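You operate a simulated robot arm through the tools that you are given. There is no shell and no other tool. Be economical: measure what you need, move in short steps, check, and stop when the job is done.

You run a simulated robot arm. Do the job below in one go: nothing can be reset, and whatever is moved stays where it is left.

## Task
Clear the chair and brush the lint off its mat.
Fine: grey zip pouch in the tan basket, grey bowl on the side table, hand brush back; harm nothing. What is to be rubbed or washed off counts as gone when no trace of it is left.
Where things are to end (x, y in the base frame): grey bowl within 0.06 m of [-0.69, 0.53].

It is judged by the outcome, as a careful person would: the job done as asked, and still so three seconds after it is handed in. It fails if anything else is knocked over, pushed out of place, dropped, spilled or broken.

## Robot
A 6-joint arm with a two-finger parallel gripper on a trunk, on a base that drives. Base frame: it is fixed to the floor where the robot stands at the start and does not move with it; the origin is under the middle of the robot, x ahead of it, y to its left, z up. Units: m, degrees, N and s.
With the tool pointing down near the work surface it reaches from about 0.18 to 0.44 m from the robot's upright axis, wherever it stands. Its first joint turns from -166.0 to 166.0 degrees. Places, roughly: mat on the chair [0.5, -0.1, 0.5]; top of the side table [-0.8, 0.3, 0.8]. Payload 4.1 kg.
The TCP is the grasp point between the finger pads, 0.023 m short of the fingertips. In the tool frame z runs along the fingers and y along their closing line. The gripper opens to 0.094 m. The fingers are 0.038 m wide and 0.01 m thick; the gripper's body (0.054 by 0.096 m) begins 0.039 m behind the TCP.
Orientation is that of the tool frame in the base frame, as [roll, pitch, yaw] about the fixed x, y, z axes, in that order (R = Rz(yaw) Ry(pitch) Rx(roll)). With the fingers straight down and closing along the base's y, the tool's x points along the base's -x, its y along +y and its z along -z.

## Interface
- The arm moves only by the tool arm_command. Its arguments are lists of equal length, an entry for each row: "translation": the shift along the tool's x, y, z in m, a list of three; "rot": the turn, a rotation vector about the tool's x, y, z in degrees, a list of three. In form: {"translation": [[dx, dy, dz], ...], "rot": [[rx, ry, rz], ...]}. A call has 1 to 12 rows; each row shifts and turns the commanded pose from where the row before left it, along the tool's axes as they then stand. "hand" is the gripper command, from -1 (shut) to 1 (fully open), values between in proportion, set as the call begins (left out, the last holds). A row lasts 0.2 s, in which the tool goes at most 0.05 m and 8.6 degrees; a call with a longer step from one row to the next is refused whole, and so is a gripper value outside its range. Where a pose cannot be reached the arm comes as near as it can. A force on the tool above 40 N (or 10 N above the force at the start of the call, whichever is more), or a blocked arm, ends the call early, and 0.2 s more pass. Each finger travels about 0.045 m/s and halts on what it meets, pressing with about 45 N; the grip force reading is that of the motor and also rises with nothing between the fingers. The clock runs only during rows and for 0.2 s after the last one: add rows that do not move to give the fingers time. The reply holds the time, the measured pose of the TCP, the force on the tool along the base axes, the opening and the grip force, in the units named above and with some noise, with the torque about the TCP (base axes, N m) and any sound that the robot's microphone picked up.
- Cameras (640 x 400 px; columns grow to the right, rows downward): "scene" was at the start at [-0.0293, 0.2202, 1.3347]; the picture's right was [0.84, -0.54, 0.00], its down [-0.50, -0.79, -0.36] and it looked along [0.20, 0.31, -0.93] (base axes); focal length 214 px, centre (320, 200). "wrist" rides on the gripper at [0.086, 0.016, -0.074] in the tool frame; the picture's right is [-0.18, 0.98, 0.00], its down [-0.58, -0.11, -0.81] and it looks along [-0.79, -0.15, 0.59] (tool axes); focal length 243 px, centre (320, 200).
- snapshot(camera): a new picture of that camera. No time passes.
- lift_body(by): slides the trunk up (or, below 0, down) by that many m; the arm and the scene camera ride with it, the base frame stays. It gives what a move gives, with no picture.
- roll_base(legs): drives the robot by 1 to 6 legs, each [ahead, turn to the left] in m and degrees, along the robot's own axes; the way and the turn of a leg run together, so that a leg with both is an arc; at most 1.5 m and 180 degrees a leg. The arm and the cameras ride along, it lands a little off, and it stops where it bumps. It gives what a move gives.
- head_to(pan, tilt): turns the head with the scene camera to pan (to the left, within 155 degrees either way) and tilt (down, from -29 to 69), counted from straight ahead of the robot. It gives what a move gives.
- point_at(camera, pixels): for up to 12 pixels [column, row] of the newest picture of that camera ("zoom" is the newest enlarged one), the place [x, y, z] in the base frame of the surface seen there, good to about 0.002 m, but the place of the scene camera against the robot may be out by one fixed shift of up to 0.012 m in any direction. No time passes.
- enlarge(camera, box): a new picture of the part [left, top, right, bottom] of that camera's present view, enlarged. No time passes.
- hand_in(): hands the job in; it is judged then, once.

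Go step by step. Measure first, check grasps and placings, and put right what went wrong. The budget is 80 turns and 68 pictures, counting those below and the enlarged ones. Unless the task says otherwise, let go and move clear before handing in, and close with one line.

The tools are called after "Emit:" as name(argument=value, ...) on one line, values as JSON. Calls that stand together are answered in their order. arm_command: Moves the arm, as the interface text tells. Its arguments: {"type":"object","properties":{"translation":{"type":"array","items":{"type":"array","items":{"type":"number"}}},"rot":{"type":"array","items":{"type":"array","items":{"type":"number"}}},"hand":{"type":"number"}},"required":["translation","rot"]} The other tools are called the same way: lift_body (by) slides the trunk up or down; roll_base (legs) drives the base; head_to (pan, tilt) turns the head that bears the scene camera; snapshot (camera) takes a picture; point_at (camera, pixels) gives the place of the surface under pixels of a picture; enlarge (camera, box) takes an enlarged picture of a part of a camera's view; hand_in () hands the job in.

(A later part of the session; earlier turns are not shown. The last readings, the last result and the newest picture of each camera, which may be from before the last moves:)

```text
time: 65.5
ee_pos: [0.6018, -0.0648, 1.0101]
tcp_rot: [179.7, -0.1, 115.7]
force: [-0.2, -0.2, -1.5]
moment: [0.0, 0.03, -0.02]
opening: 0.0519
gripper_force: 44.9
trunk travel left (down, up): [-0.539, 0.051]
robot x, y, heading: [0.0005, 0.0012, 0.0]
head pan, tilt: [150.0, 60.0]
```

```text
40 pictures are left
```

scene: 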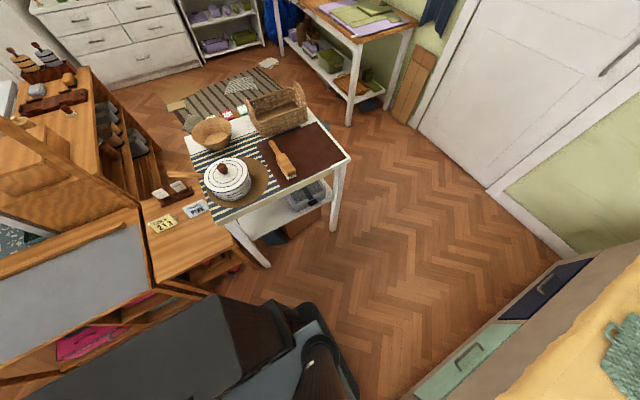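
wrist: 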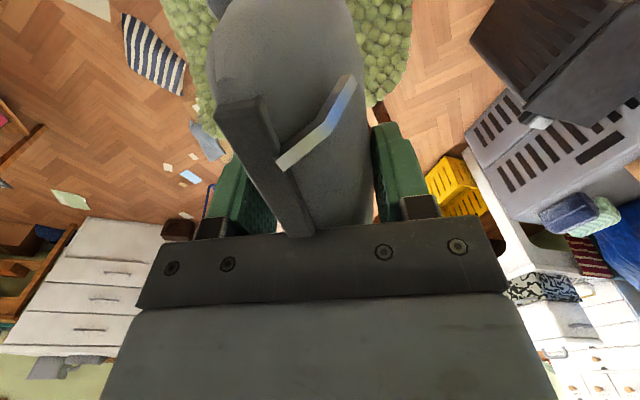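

Pouch held firmly. I measure free floor and obstacles for the route to the table.

Emit:
point_at(camera="scene", pixels=[[335, 230], [267, 265], [240, 255], [235, 290], [350, 122], [425, 125], [495, 190], [570, 255], [400, 390], [345, 160], [290, 235], [200, 300]])

Emit:
point_at(camera="scene", pixels=[[270, 310], [340, 370], [355, 398], [330, 335], [290, 300], [250, 330], [380, 180], [245, 110], [305, 125], [300, 90], [252, 95], [278, 105]])

```text
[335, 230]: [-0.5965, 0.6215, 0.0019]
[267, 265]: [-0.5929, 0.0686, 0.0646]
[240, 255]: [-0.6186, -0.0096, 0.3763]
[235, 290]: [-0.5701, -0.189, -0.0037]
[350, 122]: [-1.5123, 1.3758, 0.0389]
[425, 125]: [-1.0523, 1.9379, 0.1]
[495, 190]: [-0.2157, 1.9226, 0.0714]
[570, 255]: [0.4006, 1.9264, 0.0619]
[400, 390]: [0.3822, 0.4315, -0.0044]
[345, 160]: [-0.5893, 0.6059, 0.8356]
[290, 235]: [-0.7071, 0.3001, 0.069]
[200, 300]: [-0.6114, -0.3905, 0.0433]
```

```text
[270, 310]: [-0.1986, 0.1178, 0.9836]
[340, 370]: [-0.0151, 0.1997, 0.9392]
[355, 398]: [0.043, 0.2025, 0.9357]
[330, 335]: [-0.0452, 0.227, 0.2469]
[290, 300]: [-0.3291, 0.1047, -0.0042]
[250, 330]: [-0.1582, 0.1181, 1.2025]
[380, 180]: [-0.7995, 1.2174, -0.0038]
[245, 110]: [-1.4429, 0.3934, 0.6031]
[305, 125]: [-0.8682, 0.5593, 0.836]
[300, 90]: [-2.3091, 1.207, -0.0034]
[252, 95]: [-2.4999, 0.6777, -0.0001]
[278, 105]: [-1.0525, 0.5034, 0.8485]
```

The free floor lies at y>0.7. I back away 0.12, turn left, drive up and turn to stand on the table's +y side; first I retract and raise the arm.

Emit:
arm_command(translation=[[0.0211, -0.034, -0.012], [0.0211, -0.034, -0.012], [0.0211, -0.034, -0.012], [0.0211, -0.034, -0.012], [0.0211, -0.034, -0.012], [0, 0, 0]], rot=[[0, 0, 0], [0, 0, 0], [0, 0, 0], [0, 0, 0], [0, 0, 0], [0, 0, 0]])

Emit:
lift_body(by=0.045)

Emit:
roll_base(legs=[[-0.12, 0], [0, 90]])

```text
time: 66.9
ee_pos: [0.4001, -0.0425, 1.0692]
tcp_rot: [179.8, -0.1, 115.7]
force: [0.2, -0.2, -1.3]
moment: [0.01, 0.02, 0.03]
opening: 0.0516
gripper_force: 45.1
trunk travel left (down, up): [-0.539, 0.051]
robot x, y, heading: [0.0007, -0.002, -0.1]
head pan, tilt: [150.0, 60.0]
```

```text
time: 67.8
ee_pos: [0.4029, -0.0429, 1.1148]
tcp_rot: [179.7, 0.0, 115.6]
force: [0.5, 0.6, -1.1]
moment: [0.02, -0.03, 0.01]
opening: 0.0517
gripper_force: 45.5
trunk travel left (down, up): [-0.584, 0.006]
robot x, y, heading: [-0.0004, 0.0006, -0.1]
head pan, tilt: [150.0, 60.0]
```

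```text
time: 72.9
ee_pos: [-0.0781, 0.4027, 1.1133]
tcp_rot: [179.7, -0.1, -154.3]
force: [0.3, -0.8, -1.0]
moment: [0.01, -0.01, -0.01]
opening: 0.0516
gripper_force: 45.3
trunk travel left (down, up): [-0.584, 0.006]
robot x, y, heading: [-0.12, -0.0001, 90.0]
head pan, tilt: [150.0, 60.0]
```

The first legs went exactly. I drive to y≈0.93, turn to face -x and go ahead 0.7.

Emit:
roll_base(legs=[[0.93, 0], [0, 90], [0.68, 0]])

Emit:
head_to(pan=70, tilt=60)

Emit:
snapshot(camera="scene")

```text
time: 85.0
ee_pos: [-1.2067, 0.9698, 1.1151]
tcp_rot: [179.7, -0.2, -64.2]
force: [1.2, -0.2, -1.1]
moment: [0.0, 0.01, -0.02]
opening: 0.0516
gripper_force: 45.5
trunk travel left (down, up): [-0.584, 0.006]
robot x, y, heading: [-0.8012, 0.9264, -180.0]
head pan, tilt: [150.0, 60.0]
```

```text
time: 86.5
ee_pos: [-1.2056, 0.9706, 1.1144]
tcp_rot: [179.6, -0.2, -64.1]
force: [-0.2, -1.0, -1.6]
moment: [-0.01, 0.02, 0.0]
opening: 0.0516
gripper_force: 44.9
trunk travel left (down, up): [-0.584, 0.006]
robot x, y, heading: [-0.8055, 0.924, -180.2]
head pan, tilt: [70.0, 60.0]
```

```text
39 pictures are left
```

scene: 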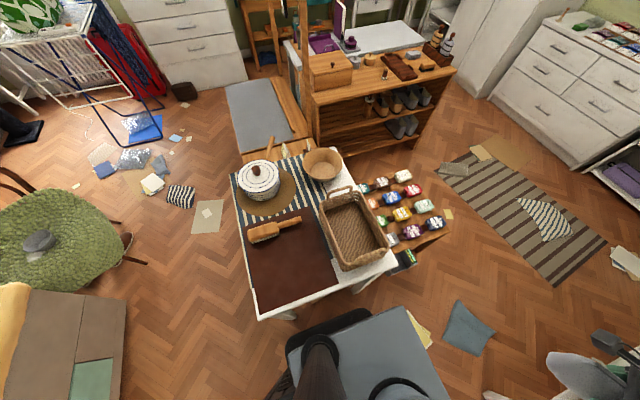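

At (-0.80,0.925), facing -x. The basket (355,225) is plainly in view and empty; I measure it.

Emit:
enlarge(camera="scene", box=[230, 150, 410, 310])

Emit:
point_at(camera="scene", pixels=[[322, 205], [355, 192], [345, 268], [386, 247], [352, 228], [340, 190], [368, 258], [338, 235], [372, 220], [255, 235], [290, 225], [250, 232]])

```text
2.50 times, centred on (320, 230) of scene
```

zoom: 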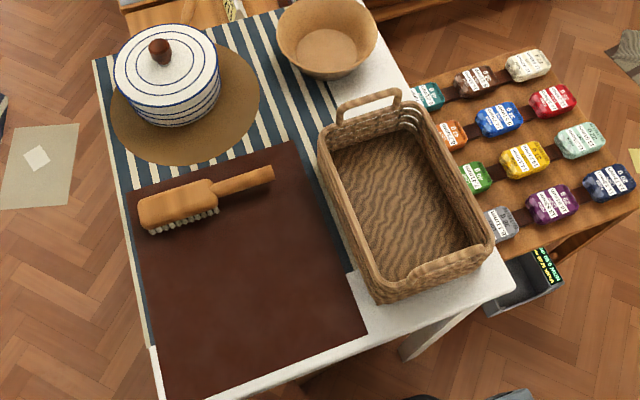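

```text
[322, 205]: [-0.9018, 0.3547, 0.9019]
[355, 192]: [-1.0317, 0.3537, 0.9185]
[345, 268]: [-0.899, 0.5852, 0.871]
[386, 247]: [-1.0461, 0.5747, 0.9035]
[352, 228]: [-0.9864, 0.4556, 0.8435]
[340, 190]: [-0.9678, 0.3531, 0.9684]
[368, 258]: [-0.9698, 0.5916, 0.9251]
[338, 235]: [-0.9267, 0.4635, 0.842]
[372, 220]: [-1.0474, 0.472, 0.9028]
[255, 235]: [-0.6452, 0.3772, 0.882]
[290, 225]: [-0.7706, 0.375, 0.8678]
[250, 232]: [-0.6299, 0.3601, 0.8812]
```

Comparing both views, the true basket centre is about (-0.98,0.468), floor 0.843. I move the pouch straight over it, then turn it to lie along the basket.

Emit:
arm_command(translation=[[0.0459, 0.0013, 0], [0.0459, 0.0013, 0], [0.0459, 0.0013, 0], [0.0459, 0.0013, 0], [0.0459, 0.0013, 0], [0.0459, 0.0013, 0], [0.0459, 0.0013, 0], [0.0459, 0.0013, 0], [0.0459, 0.0013, 0], [0.0459, 0.0013, 0], [0.0459, 0.0013, 0], [0.0459, 0.0013, 0]], rot=[[0, 0, 0], [0, 0, 0], [0, 0, 0], [0, 0, 0], [0, 0, 0], [0, 0, 0], [0, 0, 0], [0, 0, 0], [0, 0, 0], [0, 0, 0], [0, 0, 0], [0, 0, 0]])

Emit:
arm_command(translation=[[0, 0, 0], [0, 0, 0], [0, 0, 0], [0, 0, 0], [0, 0, 0]], rot=[[0, 0, 6.5], [0, 0, 6.5], [0, 0, 6.5], [0, 0, 6.5], [0, 0, 0]])

Emit:
snapshot(camera="wrist")

Emit:
snapshot(camera="scene")

```text
time: 89.1
ee_pos: [-0.9797, 0.4685, 1.1152]
tcp_rot: [179.7, 0.0, -64.1]
force: [-0.5, 0.3, -0.7]
moment: [0.0, -0.04, -0.01]
opening: 0.0516
gripper_force: 44.8
trunk travel left (down, up): [-0.584, 0.006]
robot x, y, heading: [-0.8038, 0.9258, -179.8]
head pan, tilt: [70.0, 60.0]
```

```text
time: 90.3
ee_pos: [-0.98, 0.4672, 1.116]
tcp_rot: [179.8, -0.1, -90.2]
force: [-1.0, -0.5, -1.2]
moment: [0.01, 0.01, 0.03]
opening: 0.0515
gripper_force: 45.2
trunk travel left (down, up): [-0.584, 0.006]
robot x, y, heading: [-0.8019, 0.9262, -179.9]
head pan, tilt: [70.0, 60.0]
```

```text
37 pictures are left
```

wrist: 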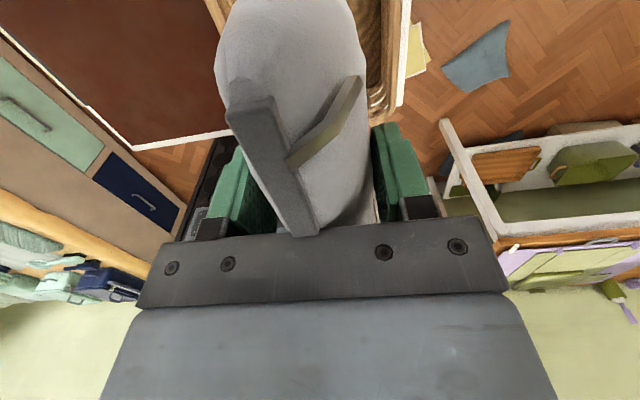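

```text
36 pictures are left
```

scene: 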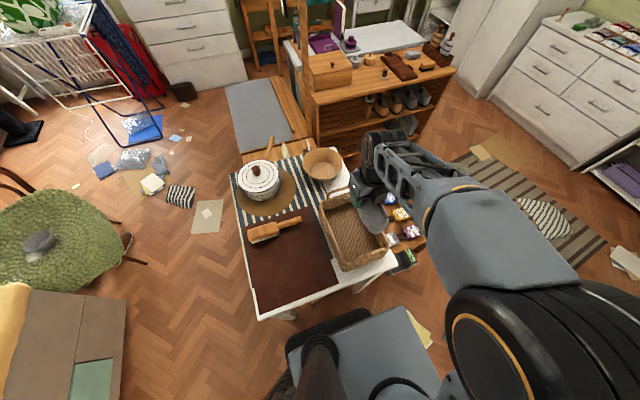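

The pouch hangs over the basket; I check the basket rim position with the wrist camera's own measure.

Emit:
point_at(camera="wrist", pixels=[[216, 15], [222, 5], [380, 30], [400, 40], [372, 60], [380, 100], [388, 20], [370, 40], [210, 5], [395, 90], [375, 80], [290, 30]])

Emit:
enlarge(camera="scene", box=[300, 130, 430, 280])

```text
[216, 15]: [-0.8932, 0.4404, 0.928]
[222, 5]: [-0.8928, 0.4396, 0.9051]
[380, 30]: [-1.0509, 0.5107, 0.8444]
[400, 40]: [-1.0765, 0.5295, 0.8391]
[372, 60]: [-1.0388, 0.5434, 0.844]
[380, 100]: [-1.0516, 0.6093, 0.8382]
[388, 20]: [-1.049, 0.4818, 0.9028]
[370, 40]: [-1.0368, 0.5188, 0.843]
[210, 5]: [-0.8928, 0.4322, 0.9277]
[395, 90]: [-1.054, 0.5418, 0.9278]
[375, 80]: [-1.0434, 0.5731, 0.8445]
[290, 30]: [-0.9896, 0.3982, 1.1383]
```

```text
2.67 times, centred on (365, 205) of scene
```

zoom: 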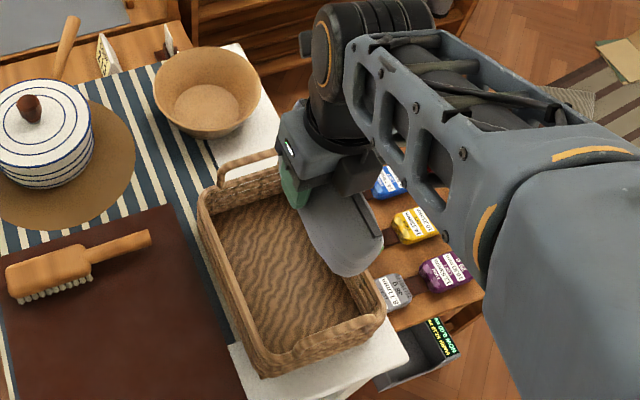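

Wrist reading: rim x from -0.893 to -1.052, rim z 0.928. I shift to (-0.974,0.487) and lower the pouch in.

Emit:
arm_command(translation=[[-0.02, -0.006, 0], [0, 0, 0]], rot=[[0, 0, 0], [0, 0, 0]])

Emit:
lift_body(by=-0.186)

Emit:
arm_command(translation=[[0, 0, 0.005], [0, 0, 0.005], [0, 0, 0.005], [0, 0, 0.003], [0, 0, 0]], rot=[[0, 0, 0], [0, 0, 0], [0, 0, 0], [0, 0, 0], [0, 0, 0]])

Emit:
snapshot(camera="scene")

```text
time: 90.9
ee_pos: [-0.974, 0.4863, 1.1152]
tcp_rot: [179.9, -0.2, -90.1]
force: [0.2, 0.2, -2.0]
moment: [-0.01, 0.03, -0.03]
opening: 0.0514
gripper_force: 45.2
trunk travel left (down, up): [-0.584, 0.006]
robot x, y, heading: [-0.8026, 0.9272, -179.8]
head pan, tilt: [70.0, 60.0]
```

```text
time: 92.9
ee_pos: [-0.9747, 0.4873, 0.9305]
tcp_rot: [179.8, -0.3, -90.0]
force: [0.4, -0.4, -1.1]
moment: [-0.03, -0.03, 0.0]
opening: 0.0517
gripper_force: 44.3
trunk travel left (down, up): [-0.398, 0.192]
robot x, y, heading: [-0.8018, 0.9269, -179.6]
head pan, tilt: [70.0, 60.0]
```

```text
time: 94.1
ee_pos: [-0.9751, 0.4876, 0.9119]
tcp_rot: [179.7, -0.2, -90.1]
force: [0.6, -1.0, -1.0]
moment: [-0.04, -0.01, 0.03]
opening: 0.0516
gripper_force: 44.9
trunk travel left (down, up): [-0.398, 0.192]
robot x, y, heading: [-0.8058, 0.9324, -179.8]
head pan, tilt: [70.0, 60.0]
```

```text
34 pictures are left
```

scene: 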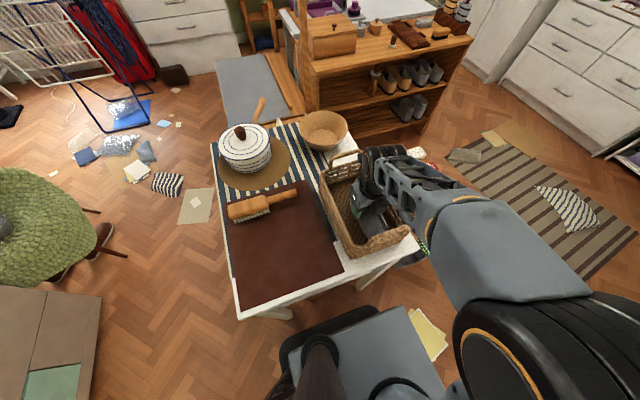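

Pouch is in the basket, not yet on the floor. I go 6 mm lower and release, then rise.

Emit:
arm_command(translation=[[0, 0, 0.003], [0, 0, 0.003], [0, 0, 0]], rot=[[0, 0, 0], [0, 0, 0], [0, 0, 0]])

Emit:
arm_command(translation=[[0, 0, 0], [0, 0, 0], [0, 0, 0], [0, 0, 0], [0, 0, 0]], rot=[[0, 0, 0], [0, 0, 0], [0, 0, 0], [0, 0, 0], [0, 0, 0]], hand=0.8)

Emit:
lift_body(by=0.19)

Emit:
snapshot(camera="wrist")

Emit:
snapshot(camera="scene")

```text
time: 94.9
ee_pos: [-0.975, 0.4881, 0.9049]
tcp_rot: [179.7, -0.1, -90.1]
force: [0.5, 0.2, -1.7]
moment: [-0.03, -0.02, 0.0]
opening: 0.0516
gripper_force: 44.9
trunk travel left (down, up): [-0.398, 0.192]
robot x, y, heading: [-0.8067, 0.9311, -180.1]
head pan, tilt: [70.0, 60.0]
```

```text
time: 96.1
ee_pos: [-0.9734, 0.4874, 0.9048]
tcp_rot: [179.8, -0.1, -90.1]
force: [-0.5, -0.3, 0.0]
moment: [0.01, -0.02, -0.02]
opening: 0.0845
gripper_force: 0.0
trunk travel left (down, up): [-0.398, 0.192]
robot x, y, heading: [-0.8028, 0.9303, -179.9]
head pan, tilt: [70.0, 60.0]
```

```text
time: 98.2
ee_pos: [-0.974, 0.4887, 1.0945]
tcp_rot: [179.8, -0.2, -90.1]
force: [-0.2, 0.8, 0.2]
moment: [-0.04, 0.03, -0.02]
opening: 0.0845
gripper_force: 0.0
trunk travel left (down, up): [-0.588, 0.002]
robot x, y, heading: [-0.8032, 0.9259, -179.7]
head pan, tilt: [70.0, 60.0]
```

```text
33 pictures are left
```

wrist: 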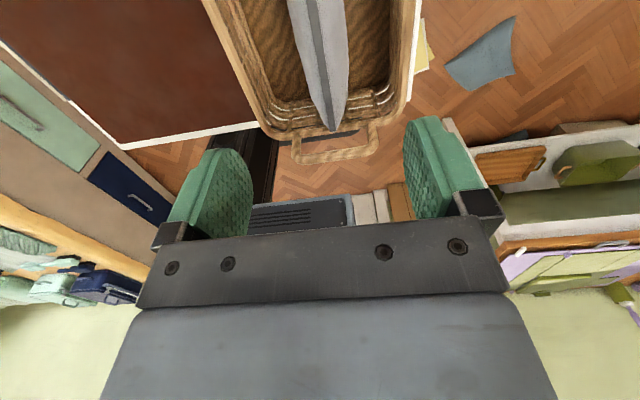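

```text
32 pictures are left
```

scene: 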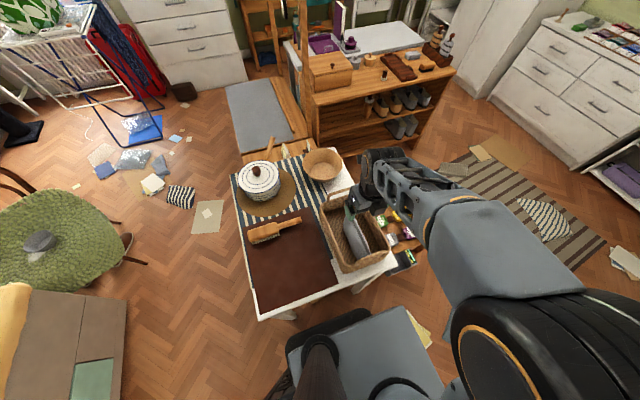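

The pouch stands inside the basket. I retract the arm along the same way and drive back to the chair by the same route.

Emit:
arm_command(translation=[[0, 0, 0], [0, 0, 0], [0, 0, 0], [0, 0, 0]], rot=[[0, 0, -6.5], [0, 0, -6.5], [0, 0, -6.5], [0, 0, -6.5]])

Emit:
arm_command(translation=[[-0.0459, 0, 0], [-0.0459, 0, 0], [-0.0459, 0, 0], [-0.0459, 0, 0], [-0.0459, 0, 0], [-0.0459, 0, 0], [-0.0459, 0, 0], [-0.0459, 0, 0], [-0.0459, 0, 0], [-0.0459, 0, 0], [-0.0459, 0, 0], [-0.0459, 0, 0]], rot=[[0, 0, 0], [0, 0, 0], [0, 0, 0], [0, 0, 0], [0, 0, 0], [0, 0, 0], [0, 0, 0], [0, 0, 0], [0, 0, 0], [0, 0, 0], [0, 0, 0], [0, 0, 0]])

Emit:
roll_base(legs=[[-0.68, 0], [0, -90], [-0.93, 0], [0, -90], [0.11, 0]])

```text
time: 99.2
ee_pos: [-0.9743, 0.4867, 1.0953]
tcp_rot: [179.7, -0.1, -64.0]
force: [0.1, 0.5, 0.3]
moment: [0.0, 0.01, 0.02]
opening: 0.0847
gripper_force: 0.0
trunk travel left (down, up): [-0.588, 0.002]
robot x, y, heading: [-0.8054, 0.9305, -179.9]
head pan, tilt: [70.0, 60.0]
```

```text
time: 101.8
ee_pos: [-1.2165, 0.9862, 1.0926]
tcp_rot: [179.6, -0.1, -64.1]
force: [-0.2, 0.3, 0.4]
moment: [0.03, -0.01, 0.03]
opening: 0.0846
gripper_force: 0.0
trunk travel left (down, up): [-0.588, 0.002]
robot x, y, heading: [-0.8014, 0.9277, -180.0]
head pan, tilt: [70.0, 60.0]
```

```text
time: 118.6
ee_pos: [0.3765, -0.0917, 1.0923]
tcp_rot: [179.8, -0.1, 114.4]
force: [0.5, 0.2, -0.6]
moment: [-0.01, 0.03, -0.01]
opening: 0.0845
gripper_force: 0.1
trunk travel left (down, up): [-0.588, 0.002]
robot x, y, heading: [-0.0332, -0.0239, -1.3]
head pan, tilt: [70.0, 60.0]
```

Robot is at (-0.033,-0.024). I turn the fingers to straddle the bowl's near rim, move over it, and lower to z≈0.65.

Emit:
arm_command(translation=[[0, 0, 0], [0, 0, 0], [0, 0, 0], [0, 0, 0], [0, 0, 0], [-0.0114, 0.0262, 0], [-0.0114, 0.0263, 0], [0, 0, 0]], rot=[[0, 0, 7.5], [0, 0, 7.5], [0, 0, 7.5], [0, 0, 7.5], [0, 0, 7.4], [0, 0, 0], [0, 0, 0], [0, 0, 0]], hand=1)

Emit:
lift_body(by=-0.42)

Emit:
snapshot(camera="wrist")

```text
time: 120.4
ee_pos: [0.4228, -0.1265, 1.0938]
tcp_rot: [179.8, -0.2, 77.0]
force: [0.2, -0.1, 0.0]
moment: [0.0, -0.02, -0.02]
opening: 0.094
gripper_force: 0.1
trunk travel left (down, up): [-0.588, 0.002]
robot x, y, heading: [-0.0302, -0.0257, -1.5]
head pan, tilt: [70.0, 60.0]
```

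```text
refused: -0.42 is not a number from -0.4 to 0.4
```

```text
31 pictures are left
```

wrist: 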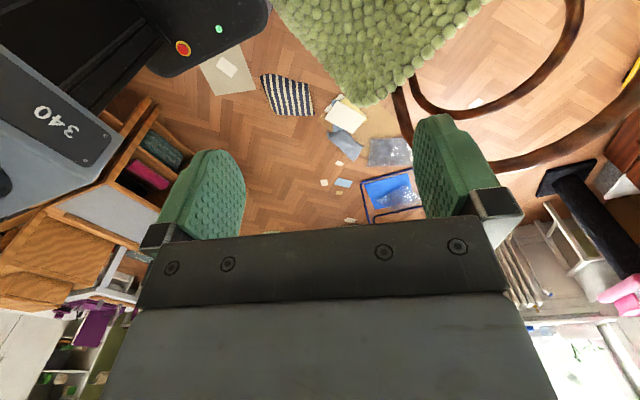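

The lift is limited to 0.4; I lower by 0.4 to z≈0.694 and look again.

Emit:
lift_body(by=-0.4)

Emit:
snapshot(camera="wrist")

```text
time: 124.2
ee_pos: [0.4218, -0.1266, 0.6933]
tcp_rot: [179.7, -0.3, 77.1]
force: [-0.4, 0.3, 0.3]
moment: [0.03, 0.02, 0.01]
opening: 0.0941
gripper_force: 0.0
trunk travel left (down, up): [-0.188, 0.402]
robot x, y, heading: [-0.0334, -0.0288, -1.3]
head pan, tilt: [70.0, 60.0]
```

```text
30 pictures are left
```

wrist: 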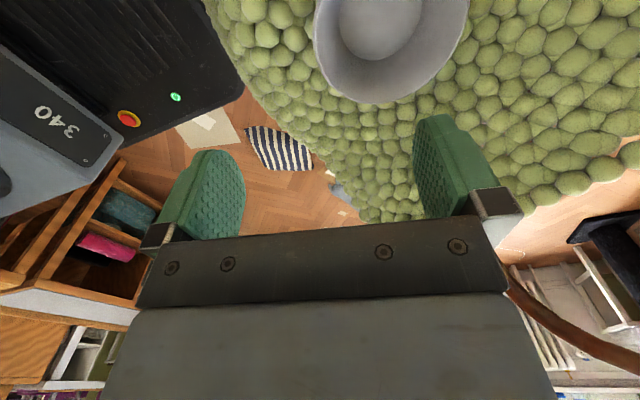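

I measure the bowl's rim from this view.

Emit:
point_at(camera="wrist", pixels=[[315, 40], [318, 15], [466, 20], [330, 75], [380, 98], [430, 75], [455, 50], [322, 45], [350, 60], [400, 85], [375, 40], [340, 40]])

```text
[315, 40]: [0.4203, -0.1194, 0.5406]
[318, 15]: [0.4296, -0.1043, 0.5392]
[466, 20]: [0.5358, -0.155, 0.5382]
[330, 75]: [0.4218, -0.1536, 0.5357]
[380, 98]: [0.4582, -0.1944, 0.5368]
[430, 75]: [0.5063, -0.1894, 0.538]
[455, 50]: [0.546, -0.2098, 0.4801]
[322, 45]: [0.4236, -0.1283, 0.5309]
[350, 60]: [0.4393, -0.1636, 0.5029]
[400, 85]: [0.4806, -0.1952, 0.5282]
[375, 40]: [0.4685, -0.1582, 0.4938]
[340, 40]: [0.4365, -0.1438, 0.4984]
```

Bowl centre (0.478,-0.138), rim radius 0.0595, wall slanting about 20°. I tilt the tool 20° to match the wall, narrow the opening and lower to just above the rim.

Emit:
arm_command(translation=[[0, 0, 0], [0, 0, 0], [0, 0, 0], [0, 0, 0], [0, 0, 0]], rot=[[-7, 0, 0], [-7, 0, 0], [-6, 0, 0], [0, 0, 0], [0, 0, 0]], hand=-0.02)

Emit:
lift_body(by=-0.12)

Emit:
snapshot(camera="wrist")

```text
time: 125.4
ee_pos: [0.422, -0.1257, 0.6936]
tcp_rot: [159.8, -0.1, 77.0]
force: [0.9, -0.6, -0.2]
moment: [-0.01, -0.02, 0.0]
opening: 0.0462
gripper_force: 0.1
trunk travel left (down, up): [-0.188, 0.402]
robot x, y, heading: [-0.0339, -0.0256, -1.8]
head pan, tilt: [70.0, 60.0]
```

```text
time: 126.9
ee_pos: [0.4218, -0.1259, 0.5738]
tcp_rot: [159.7, -0.1, 77.1]
force: [-0.9, 0.2, 0.5]
moment: [-0.02, -0.02, -0.02]
opening: 0.046
gripper_force: 0.1
trunk travel left (down, up): [-0.068, 0.522]
robot x, y, heading: [-0.0353, -0.023, -1.3]
head pan, tilt: [70.0, 60.0]
```

```text
29 pictures are left
```

wrist: 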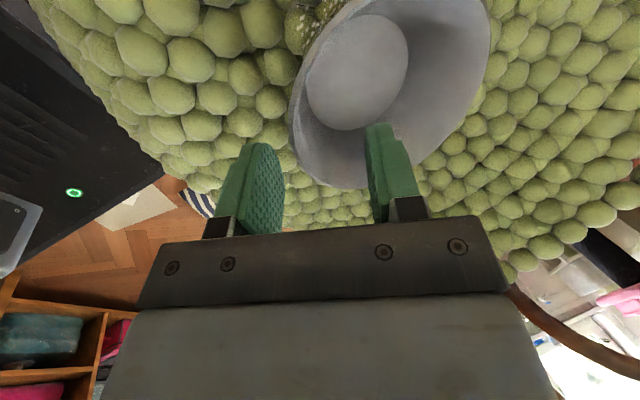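

The rim passes between the fingers (285-370). I lower 0.045 more and close.

Emit:
lift_body(by=-0.045)

Emit:
arm_command(translation=[[0, 0, 0], [0, 0, 0], [0, 0, 0], [0, 0, 0], [0, 0, 0]], rot=[[0, 0, 0], [0, 0, 0], [0, 0, 0], [0, 0, 0], [0, 0, 0]], hand=-1)

Emit:
snapshot(camera="wrist")

```text
time: 127.8
ee_pos: [0.4229, -0.1266, 0.5279]
tcp_rot: [159.9, -0.1, 77.2]
force: [0.6, 0.6, 0.2]
moment: [0.01, 0.03, -0.01]
opening: 0.0461
gripper_force: 0.2
trunk travel left (down, up): [-0.023, 0.567]
robot x, y, heading: [-0.0356, -0.0253, -1.3]
head pan, tilt: [70.0, 60.0]
```

```text
time: 129.0
ee_pos: [0.4224, -0.1273, 0.5288]
tcp_rot: [159.5, -0.1, 77.1]
force: [2.9, -3.7, 12.9]
moment: [-0.2, -1.31, -0.32]
opening: 0.0101
gripper_force: 45.1
trunk travel left (down, up): [-0.023, 0.567]
robot x, y, heading: [-0.0339, -0.0253, -1.1]
head pan, tilt: [70.0, 60.0]
```

```text
28 pictures are left
```

wrist: 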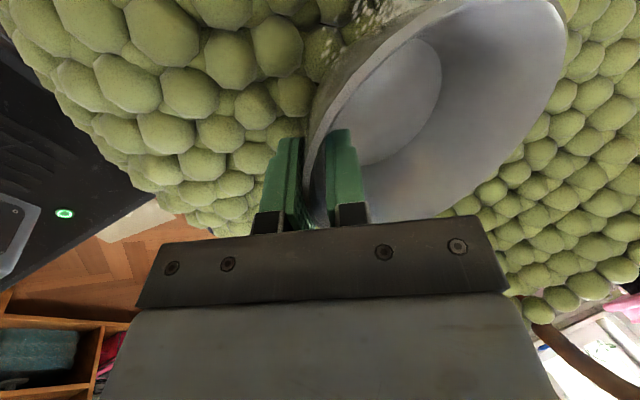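

The rim wall is gripped (0.010). I lift and check.

Emit:
lift_body(by=0.15)

Emit:
lift_body(by=0.39)

Emit:
snapshot(camera="wrist")

```text
time: 130.8
ee_pos: [0.4223, -0.1263, 0.6789]
tcp_rot: [159.7, -0.1, 77.0]
force: [-0.1, 0.6, -2.8]
moment: [0.02, 0.11, 0.01]
opening: 0.0096
gripper_force: 45.2
trunk travel left (down, up): [-0.173, 0.417]
robot x, y, heading: [-0.0327, -0.0251, -1.3]
head pan, tilt: [70.0, 60.0]
```

```text
time: 134.5
ee_pos: [0.4226, -0.1264, 1.068]
tcp_rot: [159.9, -0.2, 77.0]
force: [1.1, 0.4, -2.8]
moment: [0.02, 0.12, 0.0]
opening: 0.0095
gripper_force: 44.7
trunk travel left (down, up): [-0.563, 0.027]
robot x, y, heading: [-0.0321, -0.0232, -1.4]
head pan, tilt: [70.0, 60.0]
```

```text
27 pictures are left
```

wrist: 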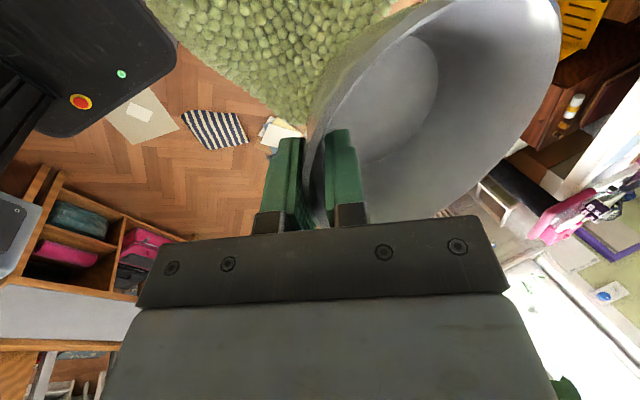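

Bowl held well. I drive to the table by the same route.

Emit:
roll_base(legs=[[-0.09, 0], [0, 91.4], [0.95, 0], [0, 90], [0.66, 0]])

Emit:
snapshot(camera="scene")

```text
time: 151.2
ee_pos: [-1.2241, 1.0377, 1.0682]
tcp_rot: [159.8, -0.3, -101.2]
force: [-0.2, 0.1, -2.8]
moment: [-0.05, -0.13, -0.01]
opening: 0.0089
gripper_force: 44.6
trunk travel left (down, up): [-0.563, 0.027]
robot x, y, heading: [-0.7643, 0.9508, -179.8]
head pan, tilt: [70.0, 60.0]
```

```text
26 pictures are left
```

scene: 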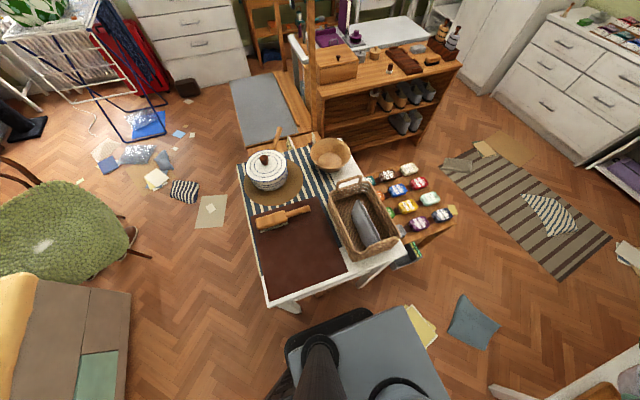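

I retract slightly, then swing the bowl left about the robot's axis by 110.7° to above its spot.

Emit:
arm_command(translation=[[0, -0.0451, -0.0164], [0, -0.0451, -0.0164], [0.0478, -0.0029, -0.0011], [0.0478, -0.0029, -0.0011], [0.0478, -0.0029, -0.0011], [0.0478, -0.0029, -0.0011], [0.0478, -0.0029, -0.0011], [0.0478, -0.0029, -0.0011], [0.0478, -0.0029, -0.0011], [0.0478, -0.0029, -0.0011]], rot=[[0, 0, 0], [0, 0, 0], [0, 2.524, -6.937], [0, 2.524, -6.937], [0, 2.524, -6.937], [0, 2.524, -6.937], [0, 2.524, -6.937], [0, 2.524, -6.937], [0, 2.524, -6.937], [0, 2.524, -6.937]])

Emit:
arm_command(translation=[[0.0478, -0.0029, -0.0011], [0.0478, -0.0029, -0.0011], [0.0478, -0.0029, -0.0011], [0.0478, -0.0029, -0.0011], [0.0478, -0.0029, -0.0011], [0.0478, -0.0029, -0.0011], [0.0478, -0.0029, -0.0011], [0, 0, 0]], rot=[[0, 2.524, -6.937], [0, 2.524, -6.937], [0, 2.524, -6.937], [0, 2.524, -6.937], [0, 2.524, -6.937], [0, 2.524, -6.937], [0, 2.524, -6.937], [0, 0, 0]])

Emit:
snapshot(camera="wrist")

```text
time: 153.4
ee_pos: [-1.0139, 0.6708, 1.0675]
tcp_rot: [159.8, 0.1, -42.2]
force: [-0.9, 0.5, -3.7]
moment: [0.13, -0.08, 0.01]
opening: 0.009
gripper_force: 44.5
trunk travel left (down, up): [-0.563, 0.027]
robot x, y, heading: [-0.7656, 0.952, -179.6]
head pan, tilt: [70.0, 60.0]
```

```text
time: 155.2
ee_pos: [-0.7097, 0.5757, 1.0658]
tcp_rot: [160.0, 0.5, 8.5]
force: [0.7, -0.3, -3.1]
moment: [0.17, 0.03, -0.03]
opening: 0.0088
gripper_force: 44.6
trunk travel left (down, up): [-0.563, 0.027]
robot x, y, heading: [-0.7647, 0.9517, -179.9]
head pan, tilt: [70.0, 60.0]
```

```text
25 pictures are left
```

wrist: 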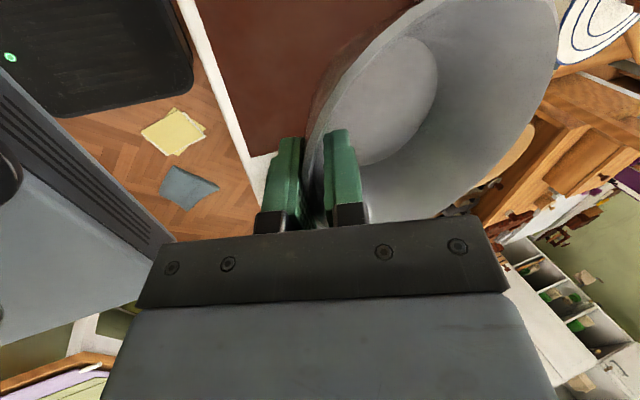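

Bowl centre is estimated at (-0.701,0.520). I correct by about 15 mm and lower to just above the table.

Emit:
arm_command(translation=[[0.0124, -0.0075, -0.0027], [0, 0, 0]], rot=[[0, 0, 0], [0, 0, 0]])

Emit:
lift_body(by=-0.172)

Emit:
snapshot(camera="scene")

Emit:
snapshot(camera="wrist")

```text
time: 155.8
ee_pos: [-0.713, 0.5791, 1.0644]
tcp_rot: [160.0, 0.0, 5.9]
force: [0.5, -0.7, -2.9]
moment: [0.17, -0.01, 0.0]
opening: 0.0087
gripper_force: 44.7
trunk travel left (down, up): [-0.563, 0.027]
robot x, y, heading: [-0.7636, 0.9504, -179.8]
head pan, tilt: [70.0, 60.0]
```

```text
time: 157.7
ee_pos: [-0.7144, 0.5814, 0.8921]
tcp_rot: [160.1, 0.3, 6.0]
force: [-0.1, -1.1, -2.5]
moment: [0.14, 0.05, 0.02]
opening: 0.0088
gripper_force: 45.5
trunk travel left (down, up): [-0.391, 0.199]
robot x, y, heading: [-0.7663, 0.9496, -179.7]
head pan, tilt: [70.0, 60.0]
```

```text
24 pictures are left
```

scene: 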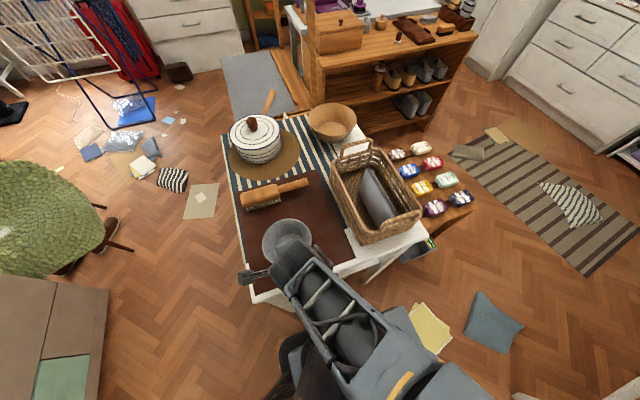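

```text
23 pictures are left
```

wrist: 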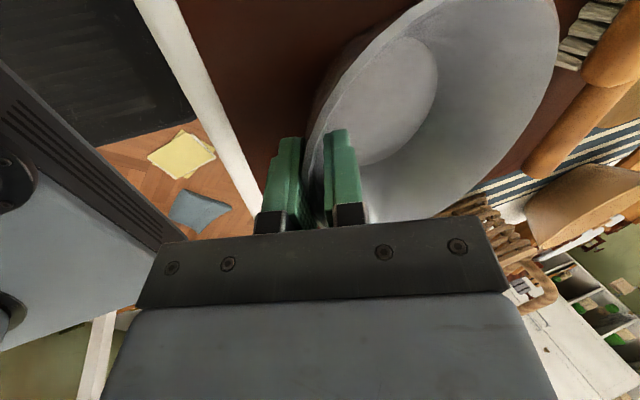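

The arm is near a joint limit, but the bowl is still about 18 mm from the mark, well inside 60 mm. I lower it gently to contact.

Emit:
arm_command(translation=[[0, -0.0014, 0.0038], [0, -0.0014, 0.0038], [0, -0.0014, 0.0038], [0, 0, 0]], rot=[[0, 0, 0], [0, 0, 0], [0, 0, 0], [0, 0, 0]])

```text
time: 158.9
ee_pos: [-0.713, 0.5767, 0.8939]
tcp_rot: [158.4, -0.1, 5.7]
force: [1.0, 0.2, -1.9]
moment: [0.14, 0.06, 0.0]
opening: 0.0087
gripper_force: 45.3
trunk travel left (down, up): [-0.391, 0.199]
robot x, y, heading: [-0.7643, 0.9534, -179.6]
head pan, tilt: [70.0, 60.0]
stopped in row 4: the arm was blocked; the commanded pose is now the measured one
```

The arm itself is blocked by a limit, so I use the trunk for the last centimetre.

Emit:
lift_body(by=-0.011)

Emit:
lift_body(by=-0.004)

Emit:
enlarge(camera="scene", box=[220, 160, 380, 320])

```text
time: 159.5
ee_pos: [-0.7134, 0.5756, 0.8818]
tcp_rot: [158.2, -0.1, 5.8]
force: [-0.4, 0.2, -1.8]
moment: [0.16, 0.04, 0.0]
opening: 0.0084
gripper_force: 44.7
trunk travel left (down, up): [-0.38, 0.21]
robot x, y, heading: [-0.7648, 0.9463, -179.5]
head pan, tilt: [70.0, 60.0]
```

```text
time: 160.1
ee_pos: [-0.7135, 0.5743, 0.881]
tcp_rot: [157.9, -0.2, 5.7]
force: [-1.6, 3.4, 24.8]
moment: [-0.73, -0.97, 0.11]
opening: 0.0087
gripper_force: 44.9
trunk travel left (down, up): [-0.376, 0.214]
robot x, y, heading: [-0.7643, 0.9515, -180.0]
head pan, tilt: [70.0, 60.0]
```

```text
2.50 times, centred on (300, 240) of scene
```

zoom: 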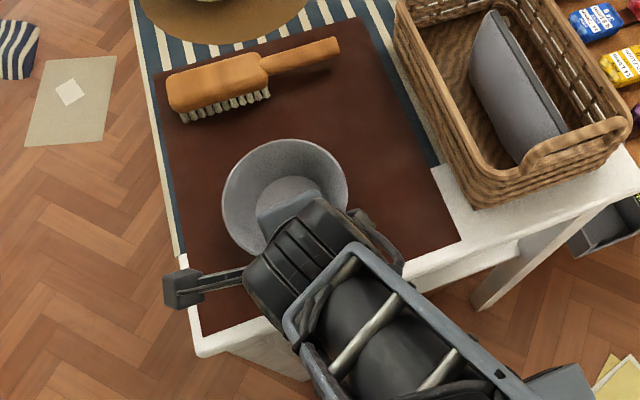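

Contact felt (25 N); I ease up 2 mm and release, then rise.

Emit:
lift_body(by=0.002)

Emit:
arm_command(translation=[[0, 0, 0], [0, 0, 0], [0, 0, 0], [0, 0, 0]], rot=[[0, 0, 0], [0, 0, 0], [0, 0, 0], [0, 0, 0]], hand=-0.25)

Emit:
lift_body(by=0.17)

Emit:
snapshot(camera="wrist")

Emit:
snapshot(camera="scene")

```text
time: 160.6
ee_pos: [-0.7126, 0.5746, 0.8807]
tcp_rot: [158.2, -0.2, 5.7]
force: [-1.2, 0.1, -0.7]
moment: [0.06, -0.06, -0.01]
opening: 0.0086
gripper_force: 45.5
trunk travel left (down, up): [-0.378, 0.212]
robot x, y, heading: [-0.7658, 0.9497, -179.5]
head pan, tilt: [70.0, 60.0]
```

```text
time: 161.6
ee_pos: [-0.7132, 0.5747, 0.8801]
tcp_rot: [158.2, -0.1, 5.8]
force: [0.0, -0.5, 0.6]
moment: [-0.02, -0.03, 0.0]
opening: 0.0354
gripper_force: 0.1
trunk travel left (down, up): [-0.378, 0.212]
robot x, y, heading: [-0.7629, 0.9521, -179.3]
head pan, tilt: [70.0, 60.0]
```

```text
time: 163.5
ee_pos: [-0.7122, 0.5743, 1.0502]
tcp_rot: [158.2, -0.1, 5.9]
force: [-0.4, -0.2, -0.5]
moment: [0.01, -0.01, -0.05]
opening: 0.0352
gripper_force: 0.0
trunk travel left (down, up): [-0.548, 0.042]
robot x, y, heading: [-0.7635, 0.9515, -179.6]
head pan, tilt: [70.0, 60.0]
```

```text
21 pictures are left
```

wrist: 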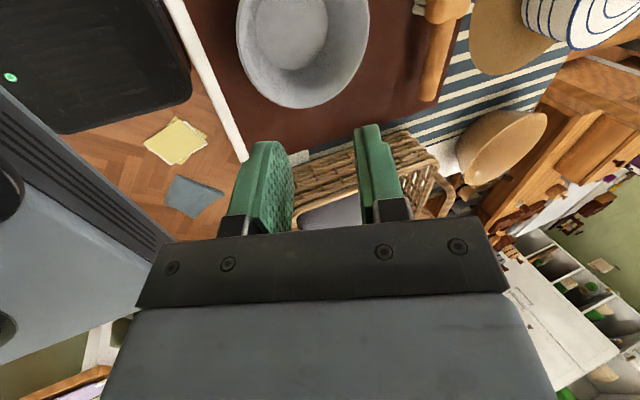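

```text
20 pictures are left
```

scene: 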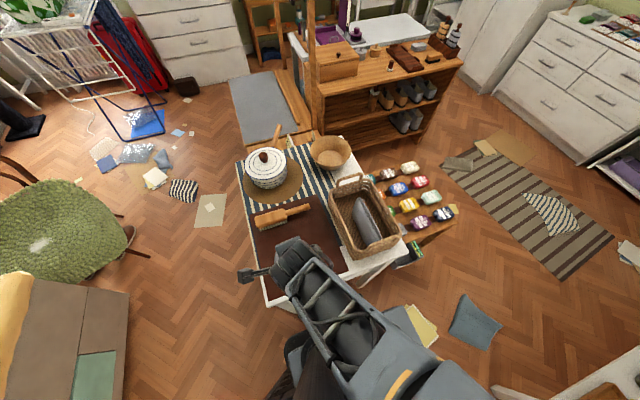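

Bowl stands upright at its spot. For the brush I untilt the tool, swing it off the mast side, and back the robot 0.2 m so that the brush is better placed.

Emit:
arm_command(translation=[[0, 0, 0], [0, 0, 0], [0, 0, 0], [-0.0455, -0.0028, 0], [-0.0455, -0.0028, 0], [-0.0455, -0.0028, 0], [0, 0, 0]], rot=[[7.3, 0, 0], [7.3, 0, 0], [7.2, 0, 0], [0, 0, 7], [0, 0, 7], [0, 0, 7], [0, 0, 0]], hand=1)

Emit:
roll_base(legs=[[-0.2, 0]])

Emit:
snapshot(camera="wrist")

Emit:
snapshot(camera="scene")

```text
time: 165.1
ee_pos: [-0.8492, 0.5874, 1.0504]
tcp_rot: [-179.9, -0.2, -15.1]
force: [-0.8, -0.2, 0.3]
moment: [0.0, 0.0, 0.0]
opening: 0.0937
gripper_force: 0.1
trunk travel left (down, up): [-0.548, 0.042]
robot x, y, heading: [-0.7626, 0.9506, -179.6]
head pan, tilt: [70.0, 60.0]
```

```text
time: 166.7
ee_pos: [-0.6504, 0.5876, 1.0516]
tcp_rot: [-179.9, -0.1, -15.1]
force: [0.5, 0.4, -0.3]
moment: [0.0, 0.01, -0.02]
opening: 0.0941
gripper_force: 0.1
trunk travel left (down, up): [-0.548, 0.042]
robot x, y, heading: [-0.5642, 0.9503, -179.7]
head pan, tilt: [70.0, 60.0]
```

```text
19 pictures are left
```

wrist: 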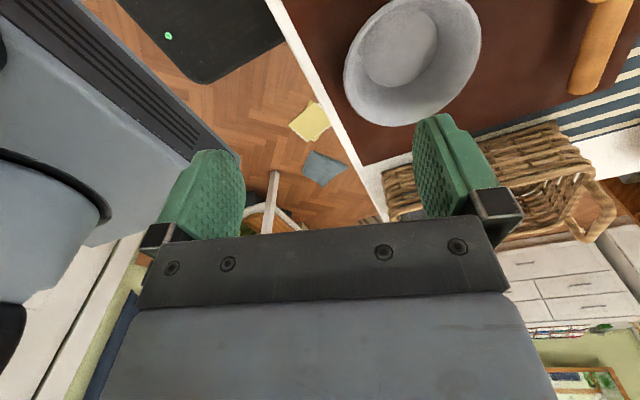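

```text
18 pictures are left
```

scene: 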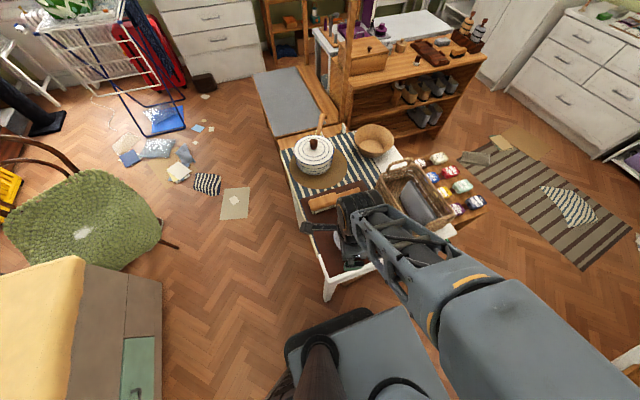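

I square the fingers to the brush (closing along y) and move over its head.

Emit:
arm_command(translation=[[0, 0, 0], [0, 0, 0], [-0.001, 0.045, 0], [-0.001, 0.045, 0], [-0.001, 0.045, 0], [-0.001, 0.045, 0], [-0.001, 0.045, 0], [0, 0, 0]], rot=[[0, 0, -7.5], [0, 0, -7.6], [0, 0, 0], [0, 0, 0], [0, 0, 0], [0, 0, 0], [0, 0, 0], [0, 0, 0]])

Emit:
snapshot(camera="wrist")

```text
time: 168.5
ee_pos: [-0.6507, 0.3629, 1.0513]
tcp_rot: [-179.9, -0.1, 0.0]
force: [-0.3, 0.1, 0.1]
moment: [-0.02, 0.0, -0.03]
opening: 0.0942
gripper_force: 0.2
trunk travel left (down, up): [-0.548, 0.042]
robot x, y, heading: [-0.5659, 0.9521, -180.0]
head pan, tilt: [70.0, 60.0]
```

```text
17 pictures are left
```

wrist: 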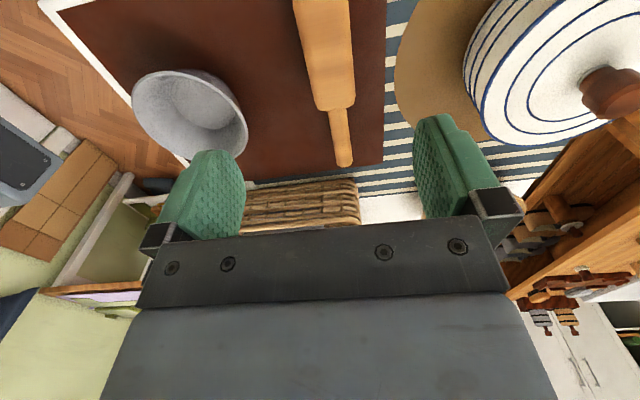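

Emit:
point_at(camera="wrist", pixels=[[343, 160], [340, 120], [333, 100], [325, 50], [300, 10], [347, 10], [322, 10], [308, 50], [345, 50], [314, 105], [354, 100], [328, 75]])

Emit:
point_at(camera="wrist", pixels=[[135, 90], [243, 105], [190, 150], [185, 72], [190, 105], [347, 105], [318, 108], [350, 60], [355, 90], [303, 30], [280, 60], [370, 60]])

```text
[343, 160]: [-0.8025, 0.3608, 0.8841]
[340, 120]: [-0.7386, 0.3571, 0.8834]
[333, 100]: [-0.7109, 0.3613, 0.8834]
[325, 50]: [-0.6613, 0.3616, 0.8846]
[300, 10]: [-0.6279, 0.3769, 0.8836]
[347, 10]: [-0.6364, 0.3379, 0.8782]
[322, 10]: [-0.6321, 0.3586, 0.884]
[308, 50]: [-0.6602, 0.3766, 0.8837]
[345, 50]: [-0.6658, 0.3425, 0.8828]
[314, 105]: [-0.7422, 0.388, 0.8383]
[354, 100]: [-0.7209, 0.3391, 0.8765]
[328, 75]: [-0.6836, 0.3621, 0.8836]
```

```text
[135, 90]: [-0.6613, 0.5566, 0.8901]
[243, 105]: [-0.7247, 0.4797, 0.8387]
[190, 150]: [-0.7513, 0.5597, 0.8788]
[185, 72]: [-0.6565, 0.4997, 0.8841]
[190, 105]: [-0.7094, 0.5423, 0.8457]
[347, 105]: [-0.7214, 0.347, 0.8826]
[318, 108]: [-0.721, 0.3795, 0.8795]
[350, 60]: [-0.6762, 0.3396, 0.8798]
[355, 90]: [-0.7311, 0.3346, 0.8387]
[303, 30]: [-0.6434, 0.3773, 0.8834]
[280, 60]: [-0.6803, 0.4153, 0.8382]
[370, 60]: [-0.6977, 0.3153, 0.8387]
```

Brush head: x -0.725 to about -0.61, y centre 0.3585, width 0.041, top 0.884. I go to (-0.668,0.3585) and lower to z≈0.876.

Emit:
arm_command(translation=[[-0.017, 0.0044, 0], [0, 0, 0]], rot=[[0, 0, 0], [0, 0, 0]])

Emit:
lift_body(by=-0.174)

Emit:
arm_command(translation=[[0, 0, 0], [0, 0, 0], [0, 0, 0], [0, 0, 0], [0, 0, 0], [0, 0, 0]], rot=[[0, 0, 0], [0, 0, 0], [0, 0, 0], [0, 0, 0], [0, 0, 0], [0, 0, 0]], hand=-1)

Emit:
snapshot(camera="wrist")

```text
time: 169.1
ee_pos: [-0.6698, 0.3593, 1.0526]
tcp_rot: [-179.9, -0.1, 0.0]
force: [0.2, 0.3, -0.3]
moment: [-0.01, -0.01, -0.01]
opening: 0.094
gripper_force: 0.2
trunk travel left (down, up): [-0.548, 0.042]
robot x, y, heading: [-0.5622, 0.9516, -179.9]
head pan, tilt: [70.0, 60.0]
```

```text
time: 171.0
ee_pos: [-0.6685, 0.3594, 0.878]
tcp_rot: [179.9, -0.1, 0.0]
force: [0.6, 0.3, 0.4]
moment: [-0.02, -0.02, 0.03]
opening: 0.0944
gripper_force: 0.1
trunk travel left (down, up): [-0.374, 0.216]
robot x, y, heading: [-0.5636, 0.9538, -179.7]
head pan, tilt: [70.0, 60.0]
```

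```text
time: 172.4
ee_pos: [-0.6695, 0.3593, 0.8778]
tcp_rot: [179.9, 0.0, -0.1]
force: [-0.2, -0.1, 0.5]
moment: [-0.03, 0.03, 0.01]
opening: 0.0457
gripper_force: 45.0
trunk travel left (down, up): [-0.374, 0.216]
robot x, y, heading: [-0.562, 0.955, -179.8]
head pan, tilt: [70.0, 60.0]
```

```text
16 pictures are left
```

wrist: 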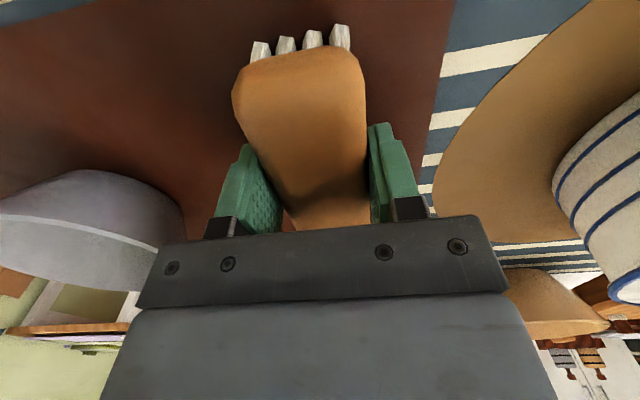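

Brush gripped by its head block (0.046). I lift it and swing the arm to the travel pose.

Emit:
lift_body(by=0.2)

Emit:
arm_command(translation=[[0.0072, -0.04, 0], [0.0072, -0.04, 0], [0.0072, -0.04, 0], [0.0072, -0.04, 0], [0.0072, -0.04, 0]], rot=[[0, 0, 0], [0, 0, 0], [0, 0, 0], [0, 0, 0], [0, 0, 0]])

Emit:
arm_command(translation=[[-0.0474, -0.0116, 0], [-0.0474, -0.0116, 0], [-0.0474, -0.0116, 0], [-0.0474, -0.0116, 0], [-0.0474, -0.0116, 0], [-0.0474, -0.0116, 0], [-0.0474, -0.0116, 0], [-0.0474, -0.0116, 0], [-0.0474, -0.0116, 0], [-0.0474, -0.0116, 0], [-0.0474, -0.0116, 0]], rot=[[0, 0, 7], [0, 0, 7], [0, 0, 7], [0, 0, 7], [0, 0, 7], [0, 0, 7], [0, 0, 7], [0, 0, 7], [0, 0, 7], [0, 0, 7], [0, 0, 7]])

Emit:
snapshot(camera="wrist")

```text
time: 174.6
ee_pos: [-0.6697, 0.359, 1.0773]
tcp_rot: [-179.9, -0.2, 0.0]
force: [-0.9, 0.3, -1.4]
moment: [-0.01, -0.02, 0.01]
opening: 0.0456
gripper_force: 44.6
trunk travel left (down, up): [-0.574, 0.016]
robot x, y, heading: [-0.56, 0.9514, -179.9]
head pan, tilt: [70.0, 60.0]
```

```text
time: 175.8
ee_pos: [-0.6335, 0.5585, 1.0802]
tcp_rot: [-180.0, -0.2, 0.0]
force: [-0.4, 0.5, -2.0]
moment: [-0.01, 0.02, -0.01]
opening: 0.0455
gripper_force: 44.7
trunk travel left (down, up): [-0.574, 0.016]
robot x, y, heading: [-0.5633, 0.9536, -179.8]
head pan, tilt: [70.0, 60.0]
```

```text
time: 178.2
ee_pos: [-0.9618, 0.9358, 1.0776]
tcp_rot: [-179.8, -0.1, -77.1]
force: [-0.1, 0.3, -1.5]
moment: [-0.05, -0.04, 0.01]
opening: 0.0456
gripper_force: 44.6
trunk travel left (down, up): [-0.574, 0.016]
robot x, y, heading: [-0.5665, 0.9503, -179.8]
head pan, tilt: [70.0, 60.0]
```

```text
15 pictures are left
```

wrist: 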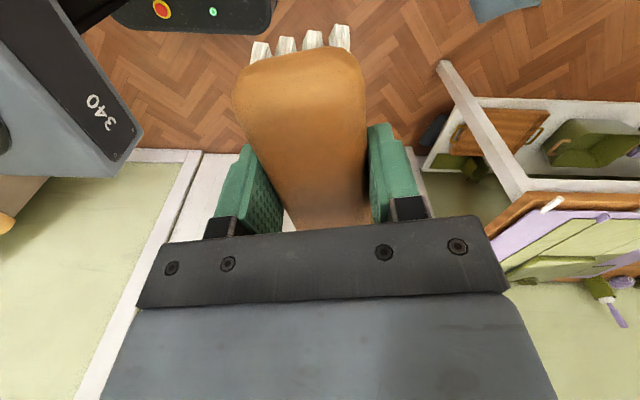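

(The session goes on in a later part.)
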